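You operate a simulated robot arm through the tools that you are given. There is no shell and no other tool. Be economical: measure what you need, move in short steps, check, and stop when the job is done.

The job below is to be done with a simulated robot arm. You get a single attempt, and the scene is never put back.

## Task
Brush the bread board clean, then stand the mint tea from the caddy on it.
Fine: crumb brush back, caddy shut.

Only the result counts: the job must be done as asked and must still hold three seconds after the hand-in. Knocking over, shifting, dropping, spilling or breaking anything else fails it.

## Robot
A 7-joint arm with a two-finger parallel gripper, fixed in place. Base frame: the origin is at the foot of the arm, x ahead of it, y to its left, z up. Readings come in cm, rad, newtons and seconds.
With the tool pointing down near the work surface it reaches from about 24 to 62 cm from the base axis. Its first joint turns from -1.152 to 1.152 rad. Payload 2.6 kg.
The TCP is the grasp point between the finger pads, 3 cm short of the fingertips. In the tool frame z runs along the fingers and y along their closing line. The gripper opens to 9.4 cm. The fingers are 2.8 cm wide and 1 cm thick; the gripper's body (5 by 9.6 cm) begins 5.5 cm behind the TCP.
Orientation is told as [roll, pitch, yaw] about the base's x, y, z axes, in that order, counted from this pose: with the fingers straight down and closing along the base's y, the tool's x points along the base's -x, its y along +y and its z along -z.

## Interface
- The arm moves only by the tool jog_arm. Its argument "series" is a list of rows, each a list of 3 entries, a list of its own where there are three numbers: the shift along the tool's x, y, z in units of 30 mm (1.0 is 30 mm), then the turn, a rotation vector about the tool's x, y, z in units of 4 degrees (1.0 is 4 degrees), then the opening, from 0 (shut) to 1 (fully open). In form: [[[x, y, z], [ax, ay, az], fingers], ...]. A call has 1 to 12 rows; each row shifts and turns the commanded pose from where the row before left it, along the tool's axes as they then stand. A call with a number of a shift or a turn outside -1 to 1 is refused whole. A row lasts 0.2 s, in which the tool goes at most 5 cm and 0.15 rad; a call with a longer step from one row to the next is refused whole, and so is a gripper value outside its range. A pose out of reach is approached as far as the arm can. The call stops where the force on the tool passes 40 N (or 10 N more than at its start, if that is more) or the arm is blocked; 0.2 s more then pass. The fingers move at their own pace (about 7.2 cm/s each) and stop on an object; they squeeze with about 23 N. The grip force told is the motor's: it shows also when the fingers shut on nothing. Time passes only in rows, and 0.2 s behind the last, so rows that do not move let the fingers close. The reply holds the time, the measured pose of the TCP, the force on the tool along the base axes, the opening and the grip force, in the units named above and with some noise.
- Cameras (640 x 400 px; columns grow to the right, rows downward): "scene" is fixed at [3.19, 43.02, 55.94]; the picture's right is [-0.81, -0.58, 0.00], its down [-0.35, 0.49, -0.80] and it looks along [0.46, -0.65, -0.60] (base axes); focal length 323 px, centre (320, 200). "wrist" rides on the gripper at [7.6, 1.4, -10.3] in the tool frame; the picture's right is [-0.18, 0.98, 0.00], its down [-0.75, -0.14, -0.64] and it looks along [-0.63, -0.12, 0.77] (tool axes); focal length 243 px, centre (320, 200).
- get_image(camera): a new picture of that camera. No time passes.
- pixel_to_xyz(camera, pixels): there is no depth. For up to 12 entries [column, row, z] of the newest picture of that camera ("zoom" is the newest enlarged one), the place [x, y] in the base frame at which the ray of that pixel passes the height z, good to about 0.2 cm. No time passes.
- zoom(camera, box): a new picture of the part [left, top, right, bottom] of that camera's present view, enlarged. No time passes.
- finish_job(): hands the job in; it is judged then, once.

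Keep the steps short. Do not move on a guess: measure, check each grasp and each placing, and mend mistakes. In all there are 80 turns and 46 pictures (those below and enlarged ones count). Leave the gripper open and the arm clear of the work at the hand-in unless told otherwise, and finish with a single line.

The tools are called as a command line: name --argument value ..., lists and objects as JSON in quotes. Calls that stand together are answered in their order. jog_arm: Moves the arm, as the interface text tells. Its arguments: {"type":"object","properties":{"series":{"type":"array"}},"required":["series"]} The other tools are called the same way: get_image (camera) takes a picture; pixel_to_xyz (camera, pixels) gives the place at which the rays of pixels pass given heights; zoom (camera, box) takes an enlarged picture of a part of a camera's view; finish_job () hands the job in.

At the start:

```text
t: 0.0
eef_pos: [34.87, 9.72, 36.24]
orientation: [-0.001, -0.001, -0.001]
force: [-0.5, -0.2, -0.8]
opening: 9.41
gripper_force: 0.0
```

scene: 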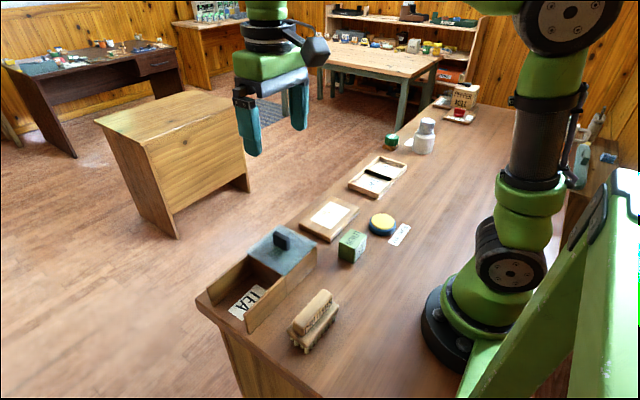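
wrist: 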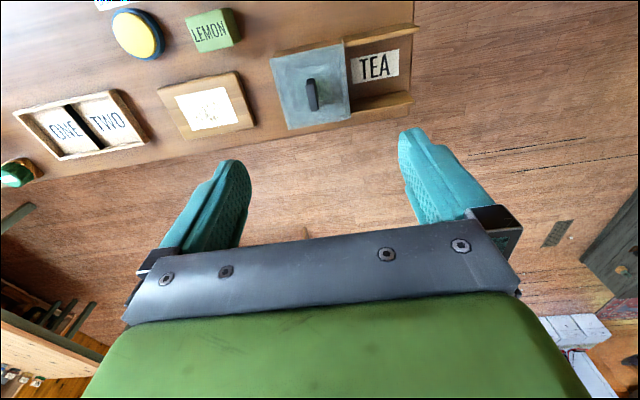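

I see a tea caddy with a lid at about (283,250), a board at (328,218), a tray labelled ONE/TWO, and a brush-like object at (315,315). I'll enlarge these to read them.

zoom --camera "scene" --box '[190, 190, 350, 360]'

zoom --camera "scene" --box '[280, 100, 480, 270]'

zoom --camera "wrist" --box '[0, 0, 420, 190]'

```text
2.35 times, centred on (270, 275) of scene
```

zoom: 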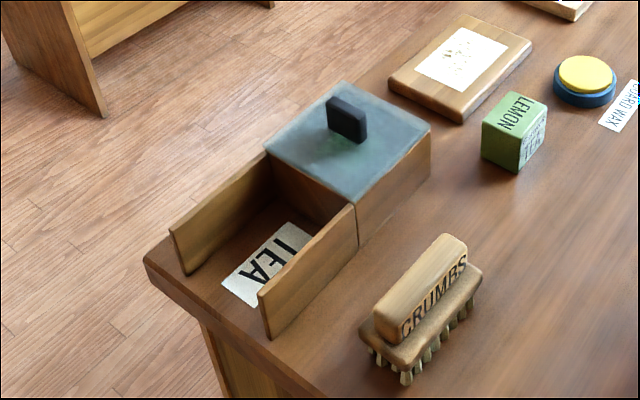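

```text
2.35 times, centred on (380, 185) of scene
```

zoom: 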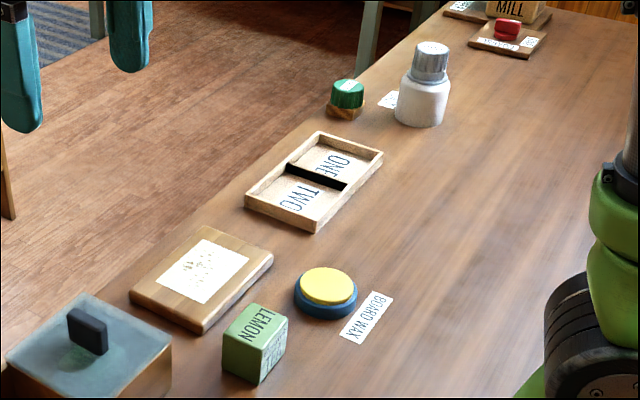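

```text
1.52 times, centred on (210, 95) of wrist
```

zoom: 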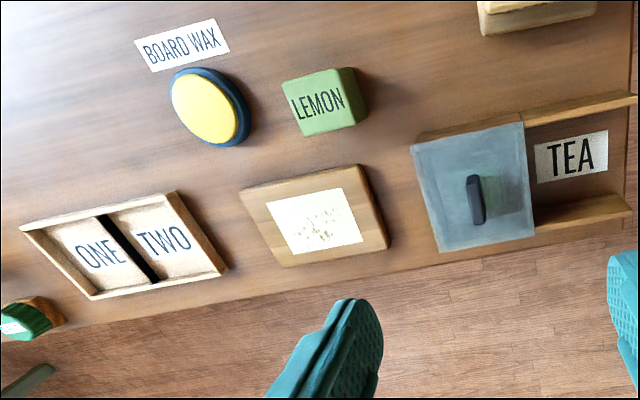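

I'll measure the caddy, the brush and the board from pixels in the scene picture, trying plausible heights.

pixel_to_xyz --camera "scene" --pixels '[[286.1, 295, 0], [317.2, 263.1, 0], [247.9, 334.1, 0], [285.7, 277.1, 5], [285.7, 277.1, 6], [285.7, 277.1, 7], [317.2, 244.4, 6], [277.6, 224.8, 6], [246.6, 254.6, 6], [243.6, 314.1, 4], [243.6, 314.1, 5], [206, 305.5, 0]]'

pixel_to_xyz --camera "scene" --pixels '[[380.4, 241.8, 0], [330, 242, 0], [298.9, 225.3, 1.5], [332.0, 196.4, 1.5], [360.1, 209.1, 1.5], [330.3, 241.8, 1.5], [306, 353.6, 0], [338, 318, 0], [293.4, 321.7, 6], [322.3, 289, 6], [332.5, 294, 6], [304, 335.3, 6]]'

get_image --camera "wrist"

```text
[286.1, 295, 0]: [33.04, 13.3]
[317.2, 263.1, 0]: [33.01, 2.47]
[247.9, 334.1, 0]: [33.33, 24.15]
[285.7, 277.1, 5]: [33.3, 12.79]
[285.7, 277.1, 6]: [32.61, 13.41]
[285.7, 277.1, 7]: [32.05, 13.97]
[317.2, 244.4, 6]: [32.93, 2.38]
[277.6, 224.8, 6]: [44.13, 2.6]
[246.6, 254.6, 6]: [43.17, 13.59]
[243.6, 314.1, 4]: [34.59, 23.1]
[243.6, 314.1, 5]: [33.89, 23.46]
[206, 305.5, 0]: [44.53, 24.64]
```

```text
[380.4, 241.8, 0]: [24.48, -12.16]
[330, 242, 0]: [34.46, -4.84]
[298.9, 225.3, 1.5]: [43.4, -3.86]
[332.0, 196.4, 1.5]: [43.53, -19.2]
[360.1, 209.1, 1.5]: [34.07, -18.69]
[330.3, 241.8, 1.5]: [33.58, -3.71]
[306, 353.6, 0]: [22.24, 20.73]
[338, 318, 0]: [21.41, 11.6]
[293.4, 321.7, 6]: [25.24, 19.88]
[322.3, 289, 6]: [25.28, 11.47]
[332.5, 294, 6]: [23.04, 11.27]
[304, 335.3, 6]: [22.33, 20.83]
```

```text
40 pictures are left
```

wrist: 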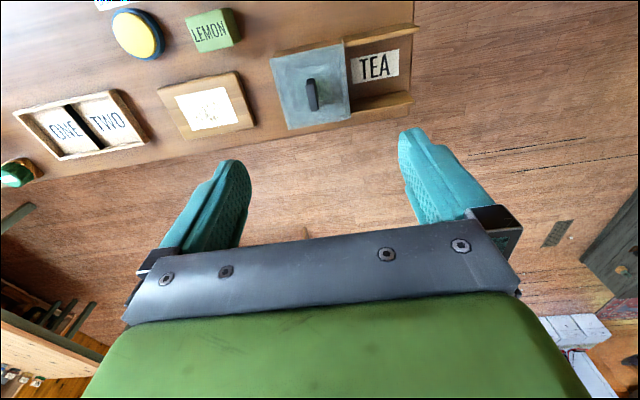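

The caddy box spans about x 33–44, y 2.4–13.4, with rails running towards +y. The board is at x 33.6–43.5, y -19 to -4. The brush is long along y, around (23.8, 16). I'll yaw the tool by +90° so that the fingers close along x on the brush handle. First half of the turn, in free air.

jog_arm --series '[[[0, 0, 0], [0, 0, -1], 1], [[0, 0, 0], [0, 0, -1], 1], [[0, 0, 0], [0, 0, -1], 1], [[0, 0, 0], [0, 0, -1], 1], [[0, 0, 0], [0, 0, -1], 1], [[0, 0, 0], [0, 0, -1], 1], [[0, 0, 0], [0, 0, -1], 1], [[0, 0, 0], [0, 0, -1], 1], [[0, 0, 0], [0, 0, -1], 1], [[0, 0, 0], [0, 0, -1], 1], [[0, 0, 0], [0, 0, -1], 1], [[0, 0, 0], [0, 0, -1], 1]]'

jog_arm --series '[[[0, 0, 0], [0, 0, -1], 1], [[0, 0, 0], [0, 0, -1], 1], [[0, 0, 0], [0, 0, -1], 1], [[0, 0, 0], [0, 0, -1], 1], [[0, 0, 0], [0, 0, -1], 1], [[0, 0, 0], [0, 0, -1], 1], [[0, 0, 0], [0, 0, -1], 1], [[0, 0, 0], [0, 0, -1], 1], [[0, 0, 0], [0, 0, -1], 1], [[0, 0, 0], [0, 0, -1], 1], [[0, 0, 0], [0, 0, -0.5], 1]]'

```text
t: 2.6
eef_pos: [34.93, 9.71, 36.15]
orientation: [-0.001, 0.001, 0.839]
force: [-0.7, -0.4, -1.0]
opening: 9.39
gripper_force: 0.0
```

```text
t: 5.0
eef_pos: [34.88, 9.64, 36.15]
orientation: [0.0, 0.0, 1.573]
force: [-0.5, 0.9, -0.9]
opening: 9.39
gripper_force: 0.1
```

Yaw now reads 1.573. Next I'll move over the brush to about (23.8, 16, 20), where everything is still well below the fingers.

jog_arm --series '[[[-0.35, 0.617, 0.89], [0, 0, 0], 1], [[-0.35, 0.617, 0.89], [0, 0, 0], 1], [[-0.35, 0.617, 0.89], [0, 0, 0], 1], [[-0.35, 0.617, 0.89], [0, 0, 0], 1], [[-0.35, 0.617, 0.89], [0, 0, 0], 1], [[-0.35, 0.617, 0.89], [0, 0, 0], 1]]'

get_image --camera "wrist"

zoom --camera "scene" --box '[240, 240, 400, 360]'

```text
t: 6.4
eef_pos: [23.64, 15.83, 20.37]
orientation: [0.001, -0.001, 1.572]
force: [0.3, -0.7, -0.2]
opening: 9.41
gripper_force: 0.1
```

```text
39 pictures are left
```

wrist: 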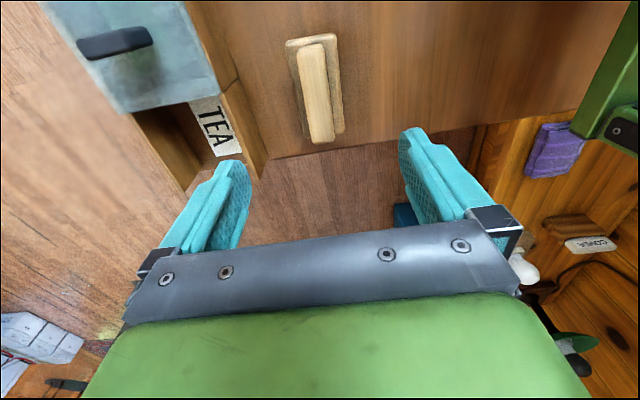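

```text
3.33 times, centred on (320, 300) of scene
```

zoom: 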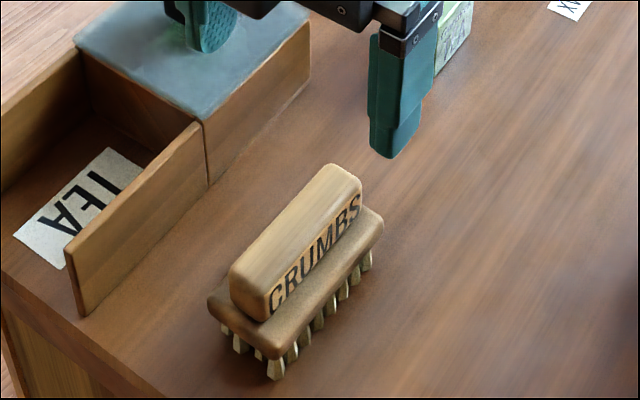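

I'll triangulate the handle's ends with both views to find its height.

pixel_to_xyz --camera "wrist" --pixels '[[310, 45, 4], [310, 45, 6], [310, 45, 8], [321, 142, 4], [321, 142, 6], [321, 142, 8], [302, 95, 6], [328, 95, 6], [286, 41, 3], [346, 130, 3]]'

pixel_to_xyz --camera "zoom" --pixels '[[345, 172, 4], [345, 172, 6], [345, 172, 8], [248, 285, 4], [248, 285, 6], [248, 285, 8], [275, 378, 0], [370, 268, 0], [225, 332, 0], [383, 225, 3], [265, 355, 2], [265, 320, 3]]'

```text
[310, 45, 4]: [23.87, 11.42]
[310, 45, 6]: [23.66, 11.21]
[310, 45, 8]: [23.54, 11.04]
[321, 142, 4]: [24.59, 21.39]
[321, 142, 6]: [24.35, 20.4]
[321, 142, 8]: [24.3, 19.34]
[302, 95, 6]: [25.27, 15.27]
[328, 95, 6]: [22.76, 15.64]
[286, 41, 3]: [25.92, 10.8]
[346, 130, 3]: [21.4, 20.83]
```

```text
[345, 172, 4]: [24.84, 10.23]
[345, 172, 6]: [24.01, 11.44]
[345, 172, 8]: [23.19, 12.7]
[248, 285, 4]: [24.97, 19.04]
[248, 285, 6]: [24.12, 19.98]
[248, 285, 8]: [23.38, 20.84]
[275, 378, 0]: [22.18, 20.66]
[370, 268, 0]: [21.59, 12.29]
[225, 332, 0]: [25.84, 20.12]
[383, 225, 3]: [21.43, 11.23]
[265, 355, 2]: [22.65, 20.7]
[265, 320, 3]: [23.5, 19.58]
```

pixel_to_xyz --camera "zoom" --pixels '[[267, 297, 6], [267, 322, 3], [267, 322, 3.5], [267, 322, 4], [362, 183, 6], [361, 209, 3], [361, 209, 3.5], [361, 209, 4], [233, 270, 6], [328, 165, 6]]'

```text
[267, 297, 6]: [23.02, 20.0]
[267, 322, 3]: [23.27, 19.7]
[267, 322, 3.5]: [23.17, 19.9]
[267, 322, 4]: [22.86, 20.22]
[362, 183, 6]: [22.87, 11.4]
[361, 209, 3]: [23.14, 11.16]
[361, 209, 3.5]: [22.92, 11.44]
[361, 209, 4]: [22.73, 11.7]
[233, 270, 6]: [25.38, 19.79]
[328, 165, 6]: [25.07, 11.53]
```

Handle top is at z≈6 and slab top at ≈3.6; the handle is centred at (24.0, 15.7). I'll descend to TCP z≈6.9, so the tips sit just above the slab, and close.

jog_arm --series '[[[0.03, -0.12, 0.8], [0, 0, 0], 0.6], [[0, 0, 0.9], [0, 0, 0], 0.6], [[0, 0, 0.9], [0, 0, 0], 0.6], [[0, 0, 0.9], [0, 0, 0], 0.6], [[0, 0, 0.7], [0, 0, 0], 0.6], [[0, 0, 0.28], [0, 0, 0], 0.6], [[0, 0, 0], [0, 0, 0], 0.6]]'

zoom --camera "scene" --box '[240, 240, 400, 360]'

```text
t: 8.0
eef_pos: [24.13, 15.98, 6.59]
orientation: [0.001, 0.0, 1.57]
force: [0.2, 0.3, -0.4]
opening: 5.63
gripper_force: 0.1
```

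```text
3.33 times, centred on (320, 300) of scene
```

zoom: 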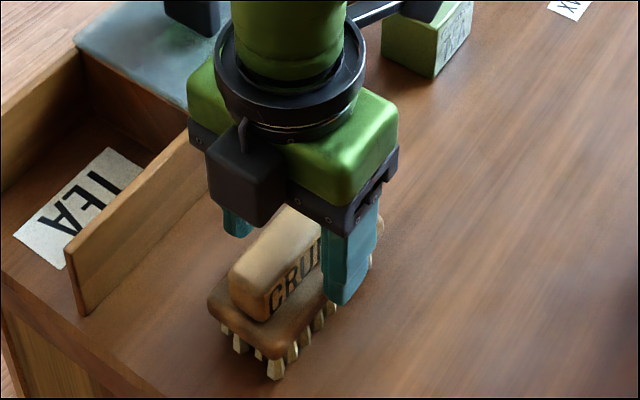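

The fingers straddle the handle and there is no contact force. I'll raise 3 mm and close.

jog_arm --series '[[[0, 0, -0.1], [0, 0, 0], 0.6], [[0, 0, 0], [0, 0, 0], 0], [[0, 0, 0], [0, 0, 0], 0], [[0, 0, 0], [0, 0, 0], 0], [[0, 0, 0], [0, 0, 0], 0]]'

```text
t: 9.2
eef_pos: [24.1, 15.96, 6.94]
orientation: [0.0, 0.001, 1.57]
force: [0.0, 0.8, -0.6]
opening: 3.0
gripper_force: 23.1
```

It is gripped at 3.0 cm. Now lift 12 cm and check.

jog_arm --series '[[[0, 0, -0.4], [0, 0, 0], 0], [[0, 0, -0.8], [0, 0, 0], 0], [[0, 0, -1], [0, 0, 0], 0], [[0, 0, -1], [0, 0, 0], 0], [[0, 0, -0.8], [0, 0, 0], 0], [[0, 0, 0], [0, 0, 0], 0]]'

get_image --camera "scene"

```text
t: 10.6
eef_pos: [24.1, 15.89, 19.08]
orientation: [0.0, 0.001, 1.57]
force: [-0.3, 0.7, -0.9]
opening: 3.0
gripper_force: 23.0
```

```text
36 pictures are left
```

scene: 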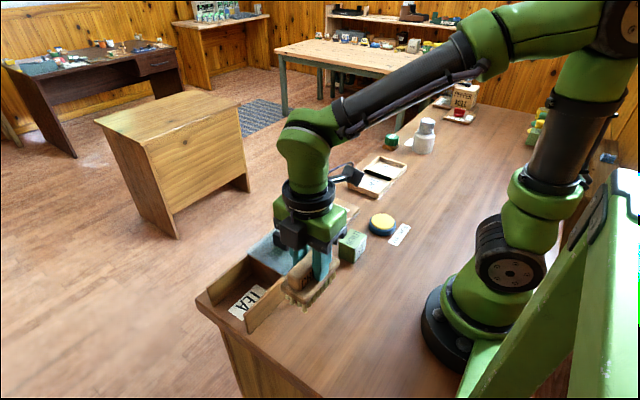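

The brush is up and held. Now I'll measure the board and its crumb patch (patch corners in the scene at about (331,202), (350,209), (331,228), (311,220)). The arm hides it, so I'll use the pixels of the first picture with the fixed camera.

pixel_to_xyz --camera "scene" --pixels '[[330.3, 243, 0], [330.5, 236, 1.5], [330.5, 236, 2], [298.9, 225.3, 2], [298.9, 225.3, 1.5], [332, 196.4, 1.5], [360.1, 208.5, 1.5], [331.1, 202, 1.5], [350.2, 209.2, 1.5], [331.1, 228.3, 1.5], [310.7, 220.3, 1.5], [378, 225, 3]]'

pixel_to_xyz --camera "scene" --pixels '[[352, 264, 0], [340, 257, 0], [365, 247, 0], [338, 240, 4], [352, 230, 4], [367, 236, 4], [352, 248, 4]]'

```text
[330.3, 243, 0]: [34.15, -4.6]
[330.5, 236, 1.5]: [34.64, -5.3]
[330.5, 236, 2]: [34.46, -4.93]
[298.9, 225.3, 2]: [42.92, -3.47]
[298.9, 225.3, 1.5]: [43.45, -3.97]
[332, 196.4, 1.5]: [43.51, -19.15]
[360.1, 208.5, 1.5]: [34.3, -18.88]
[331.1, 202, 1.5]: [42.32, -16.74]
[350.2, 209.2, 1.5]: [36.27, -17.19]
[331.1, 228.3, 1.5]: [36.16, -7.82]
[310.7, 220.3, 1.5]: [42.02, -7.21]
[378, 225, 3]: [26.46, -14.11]
```

```text
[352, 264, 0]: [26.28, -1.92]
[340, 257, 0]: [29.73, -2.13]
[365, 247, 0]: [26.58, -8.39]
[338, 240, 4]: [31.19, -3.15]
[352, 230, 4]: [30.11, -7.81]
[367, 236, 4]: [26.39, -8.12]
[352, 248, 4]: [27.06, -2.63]
```

Board top is ≈1.8, at x 34.3–43.3, y -19 to -4.5. The crumb patch is at x 36.2–42.2, y -17 to -7.3. I'll carry the brush high over the lemon box to (36.5, -12.2).

jog_arm --series '[[[0.4, -0.18, 0], [0, 0, 0], 0], [[0.82, -0.359, 0], [0, 0, 0], 0], [[0.82, -0.359, 0], [0, 0, 0], 0], [[0.82, -0.359, 0], [0, 0, 0], 0], [[0.82, -0.359, 0], [0, 0, 0], 0], [[0.82, -0.359, 0], [0, 0, 0], 0], [[0.82, -0.359, 0], [0, 0, 0], 0], [[0.82, -0.359, 0], [0, 0, 0], 0], [[0.82, -0.359, 0], [0, 0, 0], 0], [[0.82, -0.359, 0], [0, 0, 0], 0], [[0.82, -0.359, 0], [0, 0, 0], 0], [[0.8, -0.37, 0], [0, 0, 0], 0]]'

zoom --camera "scene" --box '[260, 150, 420, 270]'

```text
t: 13.2
eef_pos: [36.61, -12.37, 19.14]
orientation: [0.001, 0.0, 1.57]
force: [-0.1, 0.2, -1.5]
opening: 2.99
gripper_force: 23.2
```

```text
3.33 times, centred on (340, 210) of scene
```

zoom: 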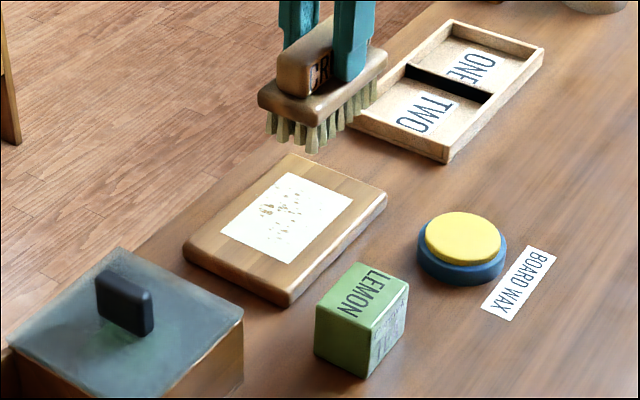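

The brush is above the board with the crumb patch clear below. I'll descend to just above contact.

jog_arm --series '[[[0, 0, 0.9], [0, 0, 0], 0], [[0, 0, 0.9], [0, 0, 0], 0], [[0, 0, 0.9], [0, 0, 0], 0], [[0, 0, 0.5], [0, 0, 0], 0], [[0, 0, 0], [0, 0, 0], 0]]'

zoom --camera "scene" --box '[260, 150, 420, 270]'

```text
t: 14.4
eef_pos: [36.61, -12.11, 9.42]
orientation: [0.0, 0.001, 1.571]
force: [0.5, 0.3, -1.1]
opening: 3.01
gripper_force: 23.7
```

```text
3.33 times, centred on (340, 210) of scene
```

zoom: 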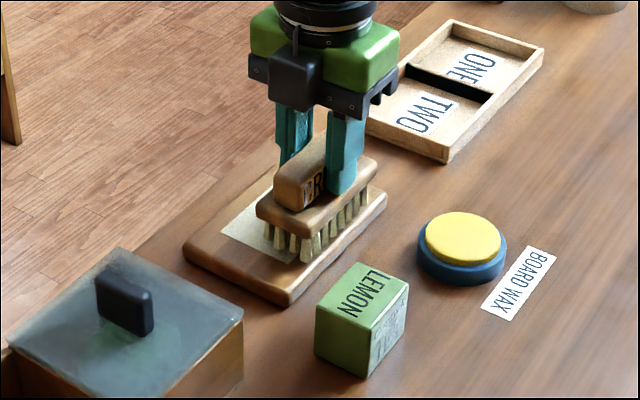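

The bristles are just above the board. I'll step down in 2 mm steps, looking for contact force.

jog_arm --series '[[[0, 0, 0.07], [0, 0, 0], 0], [[0, 0, 0.07], [0, 0, 0], 0], [[0, 0, 0], [0, 0, 0], 0]]'

jog_arm --series '[[[0, 0, 0.07], [0, 0, 0], 0], [[0, 0, 0], [0, 0, 0], 0]]'

```text
t: 15.2
eef_pos: [36.49, -12.32, 8.99]
orientation: [0.0, 0.0, 1.57]
force: [-0.3, 0.2, -0.8]
opening: 3.01
gripper_force: 23.4
```

```text
t: 15.8
eef_pos: [36.46, -12.18, 8.77]
orientation: [0.0, -0.001, 1.571]
force: [-1.1, 0.4, -1.8]
opening: 3.03
gripper_force: 22.9
```

jog_arm --series '[[[0, 0, 0.05], [0, 0, 0], 0], [[0, 0, 0], [0, 0, 0], 0]]'

jog_arm --series '[[[0, 0, 0.05], [0, 0, 0], 0], [[0, 0, 0], [0, 0, 0], 0]]'

```text
t: 16.4
eef_pos: [36.53, -12.35, 8.61]
orientation: [-0.002, 0.001, 1.572]
force: [-4.1, 1.8, 13.6]
opening: 3.02
gripper_force: 22.8
```

```text
t: 17.0
eef_pos: [36.54, -12.31, 8.59]
orientation: [-0.002, 0.001, 1.569]
force: [-10.8, 4.1, 36.0]
opening: 3.03
gripper_force: 22.9
```

Contact is stiff, at TCP z≈8.65, and 36 N is too hard. I'll back off about 2 mm to a light touch, then sweep 6 cm along +x.

jog_arm --series '[[[0, 0, -0.07], [0, 0, 0], 0], [[0, 0, 0], [0, 0, 0], 0]]'

jog_arm --series '[[[0, -0.1, 0], [0, 0, 0], 0], [[0, -0.25, 0], [0, 0, 0], 0], [[0, -0.25, 0], [0, 0, 0], 0]]'

```text
t: 17.6
eef_pos: [36.42, -12.16, 8.63]
orientation: [0.002, 0.0, 1.572]
force: [1.3, -0.6, 1.7]
opening: 3.0
gripper_force: 23.9
```

```text
t: 18.4
eef_pos: [38.25, -12.14, 8.6]
orientation: [-0.001, 0.001, 1.57]
force: [0.0, 0.4, -1.1]
opening: 2.99
gripper_force: 22.8
```

Force is near zero, so I'll go down 0.8 mm and carry on to x≈42.5.

jog_arm --series '[[[0, 0, 0.027], [0, 0, 0], 0], [[0, -0.25, 0], [0, 0, 0], 0], [[0, -0.25, 0], [0, 0, 0], 0]]'

jog_arm --series '[[[0, -0.25, 0], [0, 0, 0], 0], [[0, -0.25, 0], [0, 0, 0], 0], [[0, -0.25, 0], [0, 0, 0], 0], [[0, -0.2, 0], [0, 0, 0], 0]]'

zoom --camera "scene" --box '[260, 150, 420, 270]'

```text
t: 19.2
eef_pos: [39.79, -12.34, 8.64]
orientation: [0.0, -0.001, 1.571]
force: [0.4, 0.1, -0.3]
opening: 3.03
gripper_force: 23.2
```

```text
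t: 20.2
eef_pos: [42.59, -12.26, 8.63]
orientation: [0.0, 0.001, 1.569]
force: [-7.3, 0.3, 15.1]
opening: 3.0
gripper_force: 23.2
```

```text
3.33 times, centred on (340, 210) of scene
```

zoom: 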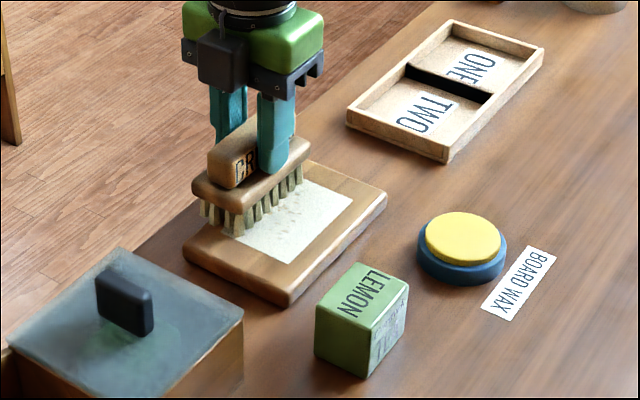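

The crumbs have faded and the board has not moved. I'll sweep back along -x at a light press.

jog_arm --series '[[[0, 0.2, -0.01], [0, 0, 0], 0], [[0, 0.3, 0], [0, 0, 0], 0], [[0, 0.3, 0], [0, 0, 0], 0], [[0, 0.3, 0], [0, 0, 0], 0], [[0, 0.3, 0], [0, 0, 0], 0], [[0, 0.3, 0], [0, 0, 0], 0], [[0, 0.3, 0], [0, 0, 0], 0]]'

jog_arm --series '[[[0, -0.2, 0.01], [0, 0, 0], 0], [[0, -0.3, 0], [0, 0, 0], 0], [[0, -0.3, 0], [0, 0, 0], 0], [[0, -0.3, 0], [0, 0, 0], 0], [[0, -0.3, 0], [0, 0, 0], 0], [[0, -0.3, 0], [0, 0, 0], 0], [[0, -0.3, 0], [0, 0, 0], 0]]'

zoom --camera "scene" --box '[280, 180, 380, 255]'

```text
t: 21.8
eef_pos: [36.82, -12.18, 8.66]
orientation: [0.001, -0.001, 1.572]
force: [-0.3, -0.5, -1.8]
opening: 3.0
gripper_force: 23.5
```

```text
t: 23.4
eef_pos: [42.78, -12.37, 8.67]
orientation: [0.0, 0.001, 1.573]
force: [-5.2, 0.9, 10.4]
opening: 3.02
gripper_force: 23.2
```

```text
5.33 times, centred on (330, 218) of scene
```

zoom: 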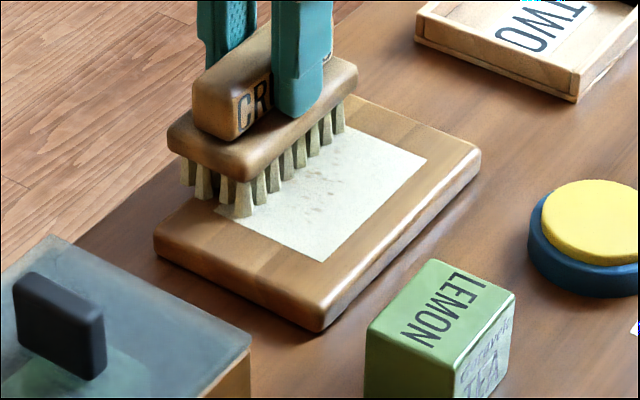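

Faint specks remain, and at the near end the bristles lift off. I'll sweep back with a slight downward slope and read the force.

jog_arm --series '[[[0, 0.3, 0.005], [0, 0, 0], 0], [[0, 0.3, 0.007], [0, 0, 0], 0], [[0, 0.3, 0.007], [0, 0, 0], 0]]'

jog_arm --series '[[[0, 0.3, 0.007], [0, 0, 0], 0], [[0, 0.3, 0.007], [0, 0, 0], 0], [[0, 0.3, 0.007], [0, 0, 0], 0], [[0, 0.25, 0.007], [0, 0, 0], 0]]'

zoom --camera "scene" --box '[280, 180, 380, 255]'

```text
t: 24.2
eef_pos: [40.04, -12.22, 8.59]
orientation: [-0.002, 0.002, 1.571]
force: [3.2, 1.0, 6.5]
opening: 3.0
gripper_force: 22.8
```

```text
t: 25.2
eef_pos: [36.61, -12.44, 8.64]
orientation: [-0.003, 0.001, 1.57]
force: [5.2, -0.7, 12.4]
opening: 3.01
gripper_force: 23.1
```

```text
5.33 times, centred on (330, 218) of scene
```

zoom: 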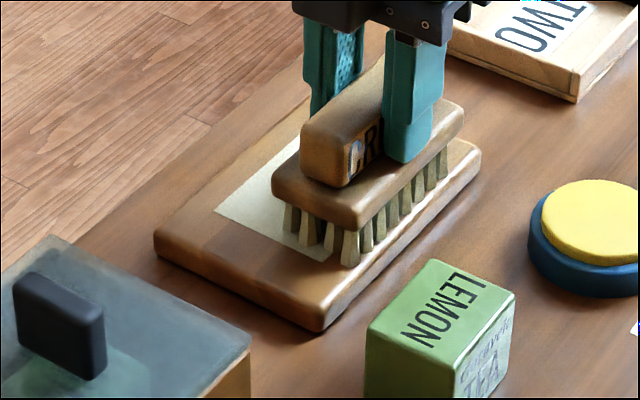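

The visible part looks clean. One more forward stroke with contact kept, then I'll lift and look.

jog_arm --series '[[[0, -0.3, -0.006], [0, 0, 0], 0], [[0, -0.3, -0.006], [0, 0, 0], 0], [[0, -0.3, -0.006], [0, 0, 0], 0], [[0, -0.3, -0.006], [0, 0, 0], 0], [[0, -0.3, -0.006], [0, 0, 0], 0], [[0, -0.3, -0.006], [0, 0, 0], 0], [[0, -0.2, -0.006], [0, 0, 0], 0]]'

jog_arm --series '[[[0, 0, -0.4], [0, 0, 0], 0], [[0, 0, -1], [0, 0, 0], 0], [[0, 0, -1], [0, 0, 0], 0], [[0, 0, -1], [0, 0, 0], 0], [[0, 0, 0], [0, 0, 0], 0]]'

zoom --camera "scene" --box '[280, 160, 400, 250]'

```text
t: 26.8
eef_pos: [42.4, -12.26, 8.57]
orientation: [0.002, 0.0, 1.572]
force: [-5.1, 0.0, 8.7]
opening: 3.01
gripper_force: 23.4
```

```text
t: 28.0
eef_pos: [42.46, -12.17, 18.8]
orientation: [-0.002, -0.002, 1.571]
force: [0.1, 0.1, -1.9]
opening: 3.0
gripper_force: 23.0
```

```text
4.44 times, centred on (340, 205) of scene
```

zoom: 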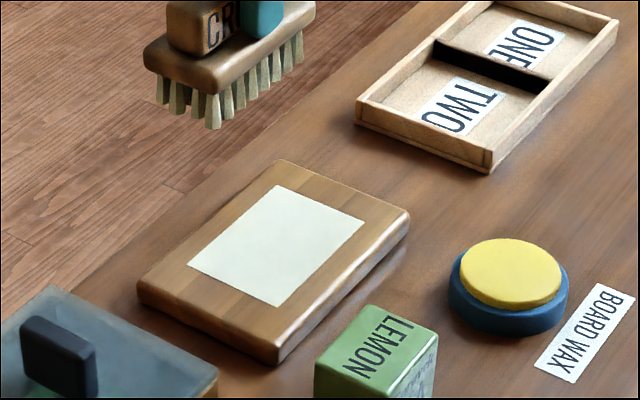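

The patch is spotless and the board is in place. I'll carry the brush back high to its original spot (24.1, 15.95).

jog_arm --series '[[[-0.4, 0.26, 0], [0, 0, 0], 0], [[-0.817, 0.533, 0], [0, 0, 0], 0], [[-0.817, 0.533, 0], [0, 0, 0], 0], [[-0.817, 0.533, 0], [0, 0, 0], 0], [[-0.817, 0.533, 0], [0, 0, 0], 0], [[-0.817, 0.533, 0], [0, 0, 0], 0], [[-0.817, 0.533, 0], [0, 0, 0], 0], [[-0.817, 0.533, 0], [0, 0, 0], 0], [[-0.817, 0.533, 0], [0, 0, 0], 0], [[-0.817, 0.533, 0], [0, 0, 0], 0], [[-0.817, 0.533, 0], [0, 0, 0], 0], [[-0.8, 0.53, 0], [0, 0, 0], 0]]'

jog_arm --series '[[[0, 0, 0.9], [0, 0, 0], 0], [[0, 0, 0.9], [0, 0, 0], 0], [[0, 0, 0.9], [0, 0, 0], 0], [[0, 0, 0.8], [0, 0, 0], 0], [[0, 0, 0.2], [0, 0, 0], 0], [[0, 0, 0], [0, 0, 0], 0]]'

```text
t: 30.6
eef_pos: [24.13, 15.69, 18.7]
orientation: [0.0, 0.0, 1.569]
force: [-0.1, 0.1, -1.1]
opening: 3.01
gripper_force: 22.7
```

```text
t: 32.0
eef_pos: [24.04, 15.79, 7.62]
orientation: [0.001, 0.001, 1.57]
force: [-0.1, 0.0, -0.7]
opening: 3.0
gripper_force: 22.7
```

The pose is (24.04, 15.79, 7.62). I'll shift +0.15 cm in y and lower until it touches.

jog_arm --series '[[[-0.05, 0, 0.1], [0, 0, 0], 0], [[0, 0, 0.07], [0, 0, 0], 0], [[0, 0, 0], [0, 0, 0], 0]]'

jog_arm --series '[[[0, 0, 0.04], [0, 0, 0], 0], [[0, 0, 0], [0, 0, 0], 0]]'

```text
t: 32.8
eef_pos: [24.09, 16.0, 7.22]
orientation: [-0.001, 0.001, 1.572]
force: [-0.3, 0.2, -2.0]
opening: 2.99
gripper_force: 22.8
```

```text
t: 33.4
eef_pos: [24.1, 16.01, 7.16]
orientation: [0.001, 0.0, 1.571]
force: [0.2, -0.4, -0.2]
opening: 3.0
gripper_force: 23.4
```

jog_arm --series '[[[0, 0, 0.05], [0, 0, 0], 0], [[0, 0, 0], [0, 0, 0], 0]]'

jog_arm --series '[[[0, 0, 0.04], [0, 0, 0], 0], [[0, 0, 0], [0, 0, 0], 0]]'

```text
t: 34.0
eef_pos: [24.09, 15.91, 6.97]
orientation: [0.0, 0.001, 1.571]
force: [-0.3, 0.1, -0.6]
opening: 3.0
gripper_force: 22.9
```

```text
t: 34.6
eef_pos: [24.21, 15.95, 6.76]
orientation: [-0.001, 0.001, 1.572]
force: [0.3, 0.4, -1.1]
opening: 2.99
gripper_force: 22.9
```

jog_arm --series '[[[0, 0, 0.035], [0, 0, 0], 0], [[0, 0, 0], [0, 0, 0], 0]]'

zoom --camera "scene" --box '[260, 270, 360, 360]'

```text
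t: 35.2
eef_pos: [24.18, 15.98, 6.71]
orientation: [-0.001, 0.0, 1.569]
force: [-6.6, -6.5, 29.4]
opening: 3.0
gripper_force: 22.9
```

```text
4.44 times, centred on (310, 315) of scene
```

zoom: 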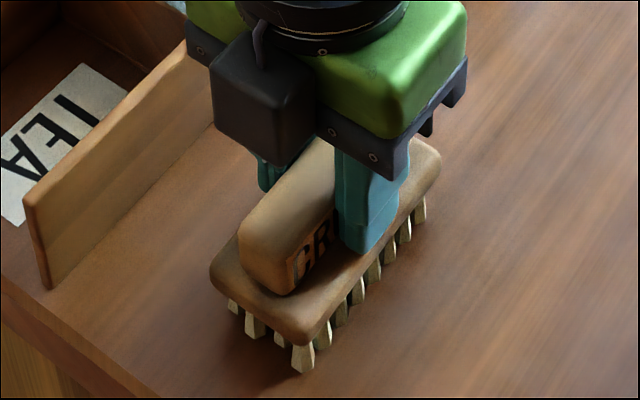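

It is firmly on the table. I'll ease up 1 mm, open to 0.6, wait, then rise.

jog_arm --series '[[[0, 0, -0.04], [0, 0, 0], 0], [[0, 0, 0], [0, 0, 0], 0.6], [[0, 0, 0], [0, 0, 0], 0.6], [[0, 0, -0.3], [0, 0, 0], 0.6], [[0, 0, -0.9], [0, 0, 0], 0.6], [[0, 0, -1], [0, 0, 0], 0.6], [[0, 0, -1], [0, 0, 0], 0.6], [[0, 0, -1], [0, 0, 0], 0.6], [[0, 0, -0.5], [0, 0, 0], 0.6]]'

zoom --camera "scene" --box '[240, 240, 400, 360]'

```text
t: 37.2
eef_pos: [24.13, 16.03, 20.93]
orientation: [0.001, 0.0, 1.57]
force: [-0.5, 0.0, 0.2]
opening: 5.64
gripper_force: 0.0
```

```text
3.33 times, centred on (320, 300) of scene
```

zoom: 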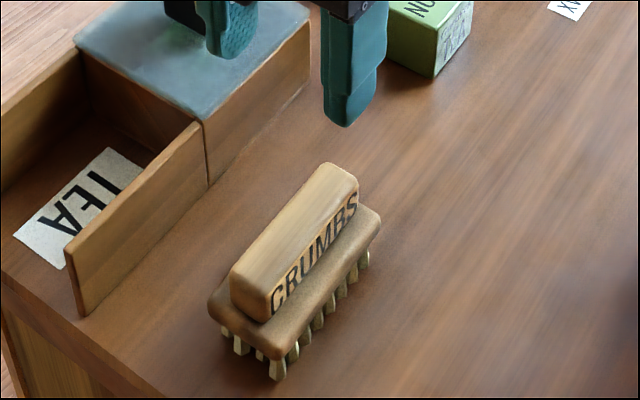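

The brush is back within about a millimetre. Now I'll measure the lid's knob while turning the tool back to yaw 0 up here.

pixel_to_xyz --camera "scene" --pixels '[[289.9, 249.6, 6], [273.3, 243, 6], [285, 251.2, 6], [273, 231.9, 8], [273, 231.9, 8.5], [273, 231.9, 9], [289.5, 237.6, 8], [289.5, 237.6, 8.5], [289.5, 237.6, 9], [285.5, 240, 8.5], [277.5, 229.8, 8.5]]'

jog_arm --series '[[[0, 0, 0], [0, 0, 1], 1], [[0, 0, 0], [0, 0, 1], 1], [[0, 0, 0], [0, 0, 1], 1], [[0, 0, 0], [0, 0, 1], 1], [[0, 0, 0], [0, 0, 1], 1], [[0, 0, 0], [0, 0, 1], 1], [[0, 0, 0], [0, 0, 1], 1], [[0, 0, 0], [0, 0, 1], 1], [[0, 0, 0], [0, 0, 1], 1], [[0, 0, 0], [0, 0, 1], 1], [[0, 0, 0], [0, 0, 1], 1], [[0, 0, 0], [0, 0, 1], 1]]'

jog_arm --series '[[[0, 0, 0], [0, 0, 1], 1], [[0, 0, 0], [0, 0, 1], 1], [[0, 0, 0], [0, 0, 1], 1], [[0, 0, 0], [0, 0, 1], 1], [[0, 0, 0], [0, 0, 1], 1], [[0, 0, 0], [0, 0, 1], 1], [[0, 0, 0], [0, 0, 1], 1], [[0, 0, 0], [0, 0, 1], 1], [[0, 0, 0], [0, 0, 1], 1], [[0, 0, 0], [0, 0, 1], 1], [[0, 0, 0], [0, 0, 0.5], 1]]'

```text
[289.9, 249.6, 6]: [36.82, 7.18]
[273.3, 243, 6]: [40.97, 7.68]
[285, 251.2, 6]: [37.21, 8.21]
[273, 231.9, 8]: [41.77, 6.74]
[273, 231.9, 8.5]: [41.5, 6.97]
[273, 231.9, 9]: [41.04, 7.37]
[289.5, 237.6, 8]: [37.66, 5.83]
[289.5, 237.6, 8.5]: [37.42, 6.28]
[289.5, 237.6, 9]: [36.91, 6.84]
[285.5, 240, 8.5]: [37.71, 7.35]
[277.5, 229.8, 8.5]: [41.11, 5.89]
```

```text
t: 39.8
eef_pos: [24.23, 15.97, 20.9]
orientation: [-0.001, 0.0, 0.733]
force: [-0.1, 0.4, -0.1]
opening: 9.4
gripper_force: 0.0
```

```text
t: 42.2
eef_pos: [24.14, 16.07, 20.98]
orientation: [0.001, 0.0, -0.002]
force: [-0.6, -0.5, -0.8]
opening: 9.4
gripper_force: 0.1
```

Yaw is back at 0. Next I'll move above the knob, about (39, 7.4), with the fingertips at z≈15, and look.

jog_arm --series '[[[-0.83, -0.48, 0.16], [0, 0, 0], 0.6], [[-0.83, -0.48, 0.16], [0, 0, 0], 0.6], [[-0.83, -0.48, 0.16], [0, 0, 0], 0.6], [[-0.83, -0.48, 0.16], [0, 0, 0], 0.6], [[-0.83, -0.48, 0.16], [0, 0, 0], 0.6], [[-0.83, -0.48, 0.16], [0, 0, 0], 0.6]]'

get_image --camera "wrist"

zoom --camera "scene" --box '[200, 190, 360, 310]'

```text
t: 43.6
eef_pos: [38.97, 7.37, 17.99]
orientation: [0.001, 0.0, 0.0]
force: [-0.6, 0.1, -1.0]
opening: 5.64
gripper_force: 0.1
```

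```text
27 pictures are left
```

wrist: 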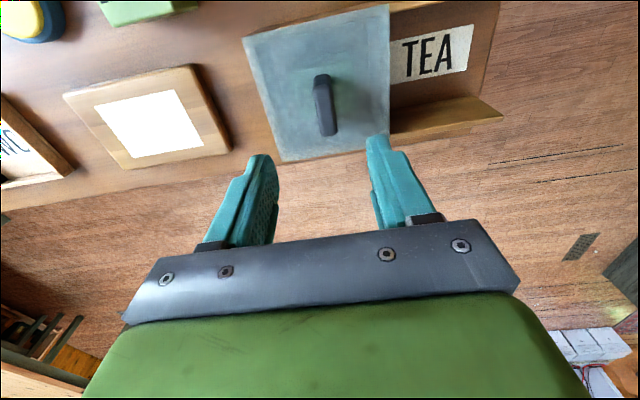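

```text
3.33 times, centred on (280, 250) of scene
```

zoom: 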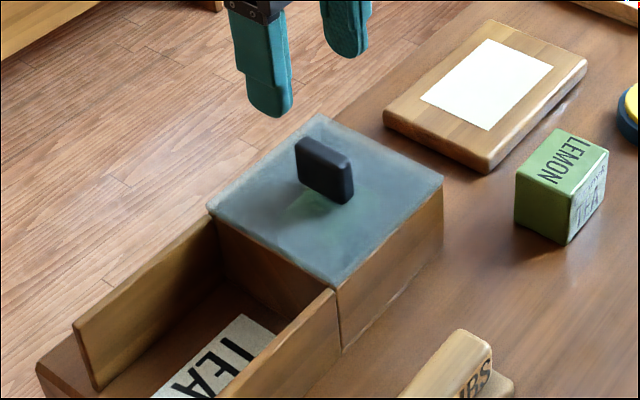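

pixel_to_xyz --camera "wrist" --pixels '[[314, 80, 8.5], [329, 78, 8.5], [318, 90, 8.5], [331, 110, 8.5], [334, 133, 6], [320, 134, 6], [327, 126, 8.5], [322, 80, 9], [244, 40, 6], [283, 162, 6], [391, 148, 6], [388, 6, 6]]'

pixel_to_xyz --camera "zoom" --pixels '[[296, 145, 8.5], [310, 137, 8.5], [352, 160, 8.5], [338, 170, 8.5], [353, 195, 6], [340, 204, 6], [297, 180, 6], [208, 208, 6], [320, 113, 6], [443, 178, 6], [338, 290, 6], [330, 293, 6]]'

```text
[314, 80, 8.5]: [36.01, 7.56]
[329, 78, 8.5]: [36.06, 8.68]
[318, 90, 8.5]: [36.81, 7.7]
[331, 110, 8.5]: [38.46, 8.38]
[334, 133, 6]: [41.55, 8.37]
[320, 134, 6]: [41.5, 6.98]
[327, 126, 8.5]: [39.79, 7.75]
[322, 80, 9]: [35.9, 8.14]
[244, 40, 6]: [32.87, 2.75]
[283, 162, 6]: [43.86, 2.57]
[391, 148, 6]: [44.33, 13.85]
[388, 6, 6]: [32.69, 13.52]
```

```text
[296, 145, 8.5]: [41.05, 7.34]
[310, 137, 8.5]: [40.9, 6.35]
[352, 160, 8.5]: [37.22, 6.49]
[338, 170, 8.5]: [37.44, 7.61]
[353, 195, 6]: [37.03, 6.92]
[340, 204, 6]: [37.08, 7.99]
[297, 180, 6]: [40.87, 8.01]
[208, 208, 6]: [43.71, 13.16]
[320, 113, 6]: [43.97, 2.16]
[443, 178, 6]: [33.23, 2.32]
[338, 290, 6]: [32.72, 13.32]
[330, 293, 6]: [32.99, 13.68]
```

The knob centre is about (38.9, 7.7), with its top at ≈8.7 and the lid at 6. I'll descend to TCP z≈9.7, tips at 6.7, with the fingers opened either side of it.

jog_arm --series '[[[0, 0.1, 0.8], [0, 0, 0], 0.5], [[0, 0, 0.8], [0, 0, 0], 0.5], [[0, 0, 0.7], [0, 0, 0], 0.5], [[0, 0, 0.4], [0, 0, 0], 0.5], [[0, 0, 0], [0, 0, 0], 0.5]]'

zoom --camera "scene" --box '[200, 190, 360, 310]'

```text
t: 44.8
eef_pos: [39.06, 7.71, 9.92]
orientation: [0.0, 0.0, -0.001]
force: [0.3, 1.0, -0.1]
opening: 4.69
gripper_force: 0.1
```

```text
3.33 times, centred on (280, 250) of scene
```

zoom: 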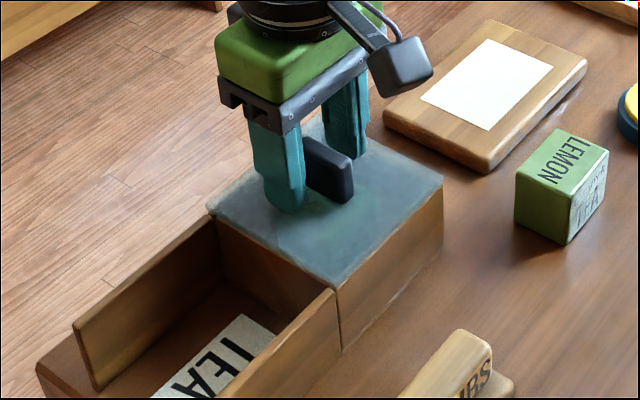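

The fingers straddle the knob. I'll close.

jog_arm --series '[[[0, 0, 0], [0, 0, 0], 0], [[0, 0, 0], [0, 0, 0], 0], [[0, 0, 0], [0, 0, 0], 0], [[0, 0, 0], [0, 0, 0], 0]]'

jog_arm --series '[[[0, 0.1, 0], [0, 0, 0], 0], [[0, 0.15, 0], [0, 0, 0], 0], [[0, 0, 0], [0, 0, 0], 0]]'

zoom --camera "scene" --box '[200, 190, 360, 310]'

```text
t: 45.8
eef_pos: [39.07, 7.9, 9.96]
orientation: [0.004, 0.0, 0.004]
force: [3.8, 25.2, -6.0]
opening: 1.77
gripper_force: 44.9
```

```text
t: 46.6
eef_pos: [39.07, 8.33, 10.04]
orientation: [-0.001, 0.002, -0.006]
force: [-8.7, -1.1, 6.4]
opening: 1.77
gripper_force: 45.3
```

```text
3.33 times, centred on (280, 250) of scene
```

zoom: 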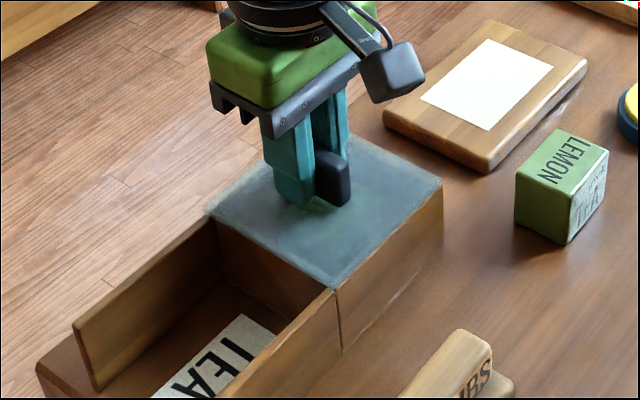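

It's gripped, and the lid begins to slide with little force. I'll carry on along +y in small steps.

jog_arm --series '[[[0, 0.2, 0], [0, 0, 0], 0], [[0, 0.25, 0], [0, 0, 0], 0], [[0, 0.25, 0], [0, 0, 0], 0], [[0, 0, 0], [0, 0, 0], 0]]'

zoom --camera "scene" --box '[200, 190, 360, 310]'

```text
t: 47.6
eef_pos: [38.97, 10.63, 10.0]
orientation: [0.001, 0.002, 0.002]
force: [-20.7, 0.5, 21.6]
opening: 1.78
gripper_force: 45.7
```

```text
3.33 times, centred on (280, 250) of scene
```

zoom: 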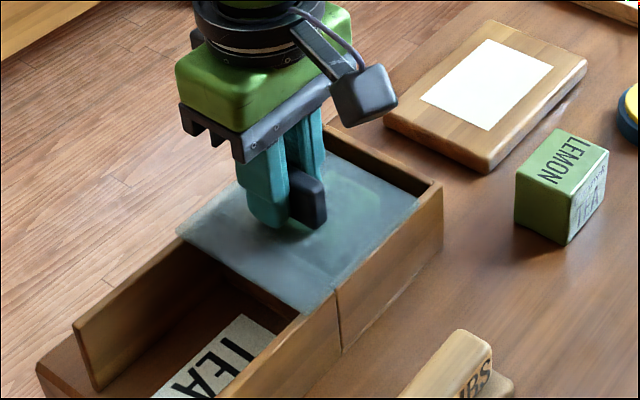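

It slides between the rails. The constraint forces (fx -21, fz +22) say I'm dragging about 1 mm off-line, so I'll relieve that and continue.

jog_arm --series '[[[0.03, 0, -0.03], [0, 0, 0], 0], [[0, 0, 0], [0, 0, 0], 0]]'

jog_arm --series '[[[0.01, 0.25, -0.01], [0, 0, 0], 0], [[0, 0.25, 0], [0, 0, 0], 0], [[0, 0.25, 0], [0, 0, 0], 0], [[0, 0, 0], [0, 0, 0], 0]]'

```text
t: 48.2
eef_pos: [38.83, 10.4, 9.98]
orientation: [0.0, 0.0, -0.003]
force: [-1.1, 0.7, 2.2]
opening: 1.81
gripper_force: 44.8
```

```text
t: 49.3
eef_pos: [38.91, 12.66, 10.03]
orientation: [-0.001, -0.003, 0.001]
force: [2.4, 0.3, -2.2]
opening: 1.77
gripper_force: 44.8
stopped in row 4: the force on the tool passed its limit (the readings are from after the stop); the commanded pose is now the measured one
```

The force limit tripped briefly, and the reading is small now. I'll look before continuing.

zoom --camera "scene" --box '[200, 190, 360, 310]'

jog_arm --series '[[[0, 0.1, 0], [0, 0, 0], 0], [[0, 0.15, 0], [0, 0, 0], 0], [[0, 0, 0], [0, 0, 0], 0]]'

```text
3.33 times, centred on (280, 250) of scene
```

zoom: 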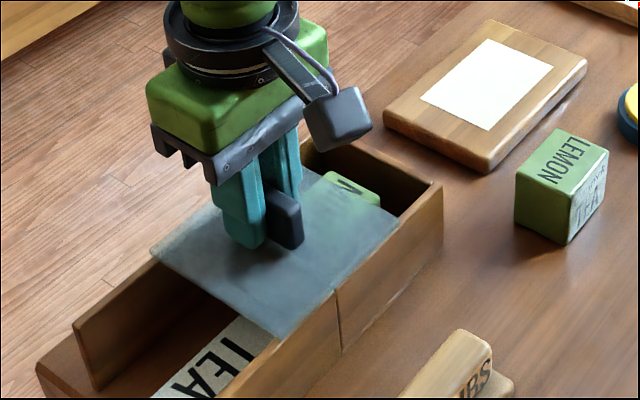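

```text
t: 50.1
eef_pos: [39.01, 13.5, 9.93]
orientation: [-0.002, -0.002, 0.001]
force: [-1.2, -1.0, -3.2]
opening: 1.77
gripper_force: 45.2
```

A green tea box is appearing in the caddy, and the forces are small. I'll keep sliding.

jog_arm --series '[[[0.01, 0.15, 0], [0, 0, 0], 0], [[0.01, 0.15, 0], [0, 0, 0], 0], [[0, 0.15, 0], [0, 0, 0], 0], [[0, 0.15, 0], [0, 0, 0], 0], [[0, 0.05, 0], [0, 0, 0], 0]]'

jog_arm --series '[[[0, 0.15, 0], [0, 0, 0], 0], [[0, 0.15, 0], [0, 0, 0], 0], [[0, 0.15, 0], [0, 0, 0], 0], [[0, 0.15, 0], [0, 0, 0], 0], [[0, 0.05, 0], [0, 0, 0], 0]]'

zoom --camera "scene" --box '[200, 190, 360, 310]'

```text
t: 51.3
eef_pos: [39.01, 15.29, 9.94]
orientation: [-0.004, -0.003, 0.005]
force: [3.4, -1.3, -7.9]
opening: 1.79
gripper_force: 44.5
```

```text
t: 52.5
eef_pos: [39.04, 17.31, 9.97]
orientation: [-0.002, -0.003, 0.002]
force: [18.2, -0.5, -20.7]
opening: 1.78
gripper_force: 45.1
```

```text
3.33 times, centred on (280, 250) of scene
```

zoom: 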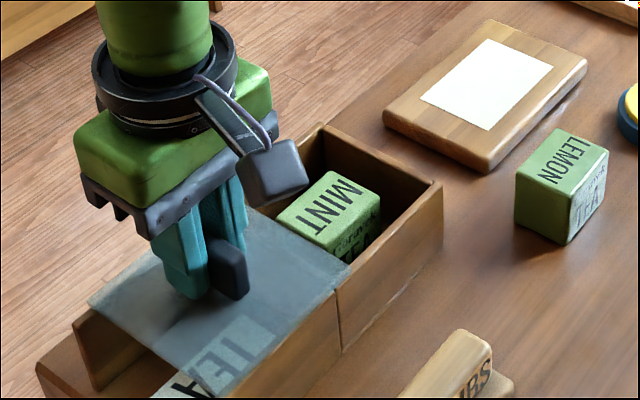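

MINT is visible. Now fx +18 and fz -21, so I'll relieve these and slide the last bit.

jog_arm --series '[[[-0.03, 0.05, 0.03], [0, 0, 0], 0], [[0, 0.15, 0.01], [0, 0, 0], 0], [[0, 0.15, 0], [0, 0, 0], 0], [[0, 0.1, 0], [0, 0, 0], 0], [[0, 0, 0], [0, 0, 0], 0]]'

jog_arm --series '[[[0, 0.1, 0], [0, 0, 0], 0], [[0, 0.1, 0], [0, 0, 0], 0], [[0, 0, 0], [0, 0, 0], 0]]'

zoom --camera "scene" --box '[200, 190, 360, 310]'

```text
t: 53.7
eef_pos: [39.02, 18.72, 9.95]
orientation: [0.0, -0.008, 0.002]
force: [-2.1, -2.7, 19.6]
opening: 1.77
gripper_force: 45.1
```

```text
t: 54.3
eef_pos: [39.0, 18.63, 9.85]
orientation: [-0.009, -0.003, -0.005]
force: [-3.6, -4.7, 3.4]
opening: 1.8
gripper_force: 44.6
stopped in row 2: the force on the tool passed its limit (the readings are from after the stop); the commanded pose is now the measured one
```

```text
3.33 times, centred on (280, 250) of scene
```

zoom: 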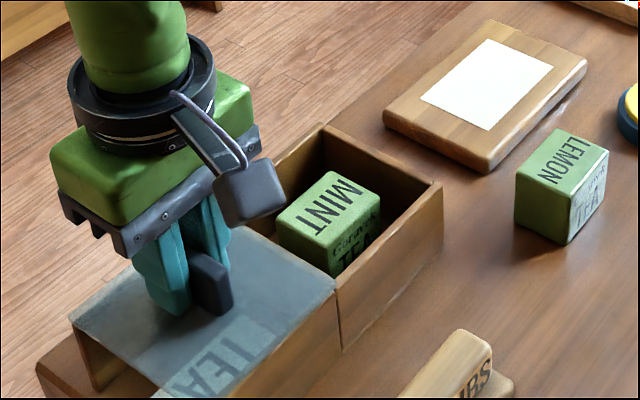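

The lid is at its end stop and the caddy is open. I'll release the knob and rise.

jog_arm --series '[[[0, 0, 0], [0, 0, 0], 0.4], [[0, 0, 0], [0, 0, 0], 0.4], [[0, 0, -0.3], [0, 0, 0], 0.4], [[0, 0, -0.9], [0, 0, 0], 0.4], [[0, 0, -1], [0, 0, 0], 0.4], [[0, -0.5, -1], [0, 0, 0], 0.4], [[0, -1, -0.3], [0, 0, 0], 0.4], [[0, -1, 0], [0, 0, 0], 0.6], [[0, -1, 0], [0, 0, 0], 0.6]]'

get_image --camera "wrist"

zoom --camera "scene" --box '[200, 190, 360, 310]'

```text
t: 56.3
eef_pos: [39.01, 8.23, 20.48]
orientation: [-0.005, -0.001, -0.004]
force: [0.3, -0.3, 0.4]
opening: 5.65
gripper_force: 0.1
```

```text
19 pictures are left
```

wrist: 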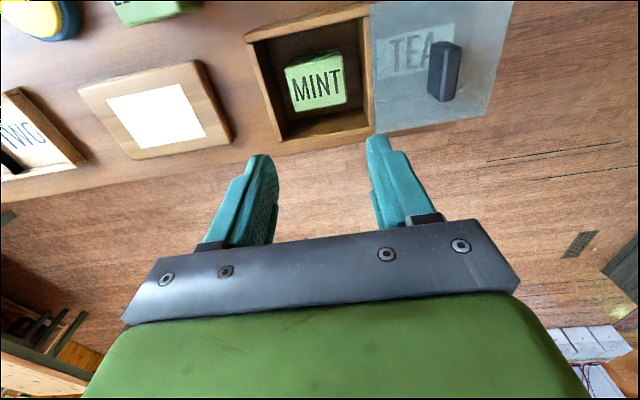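

```text
3.33 times, centred on (280, 250) of scene
```

zoom: 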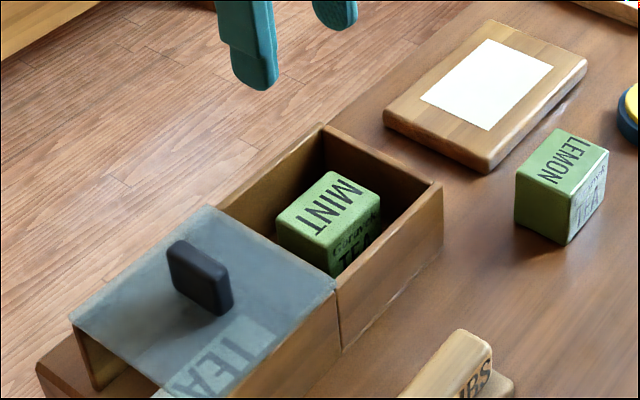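

I'll triangulate the MINT box's top with both views.

pixel_to_xyz --camera "wrist" --pixels '[[287, 68, 4], [340, 55, 4], [347, 103, 4], [295, 112, 4], [287, 68, 5], [340, 55, 5], [347, 103, 5], [295, 112, 5], [257, 45, 6], [277, 135, 6], [366, 125, 6], [362, 15, 6]]'

pixel_to_xyz --camera "zoom" --pixels '[[277, 218, 4], [331, 170, 4], [380, 197, 4], [330, 248, 4], [277, 218, 5], [331, 170, 5], [380, 197, 5], [330, 248, 5]]'

```text
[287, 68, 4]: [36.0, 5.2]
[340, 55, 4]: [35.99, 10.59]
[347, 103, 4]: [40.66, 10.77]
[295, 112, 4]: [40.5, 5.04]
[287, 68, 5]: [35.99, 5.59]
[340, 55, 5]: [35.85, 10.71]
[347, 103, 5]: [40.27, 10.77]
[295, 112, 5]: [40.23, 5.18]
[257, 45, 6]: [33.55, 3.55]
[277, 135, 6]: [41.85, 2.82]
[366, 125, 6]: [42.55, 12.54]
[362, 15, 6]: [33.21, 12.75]
```

```text
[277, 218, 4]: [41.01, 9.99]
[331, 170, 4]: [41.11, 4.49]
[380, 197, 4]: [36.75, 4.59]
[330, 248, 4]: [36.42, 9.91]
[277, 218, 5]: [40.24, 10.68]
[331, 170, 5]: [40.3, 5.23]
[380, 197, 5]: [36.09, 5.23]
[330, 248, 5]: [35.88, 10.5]
```

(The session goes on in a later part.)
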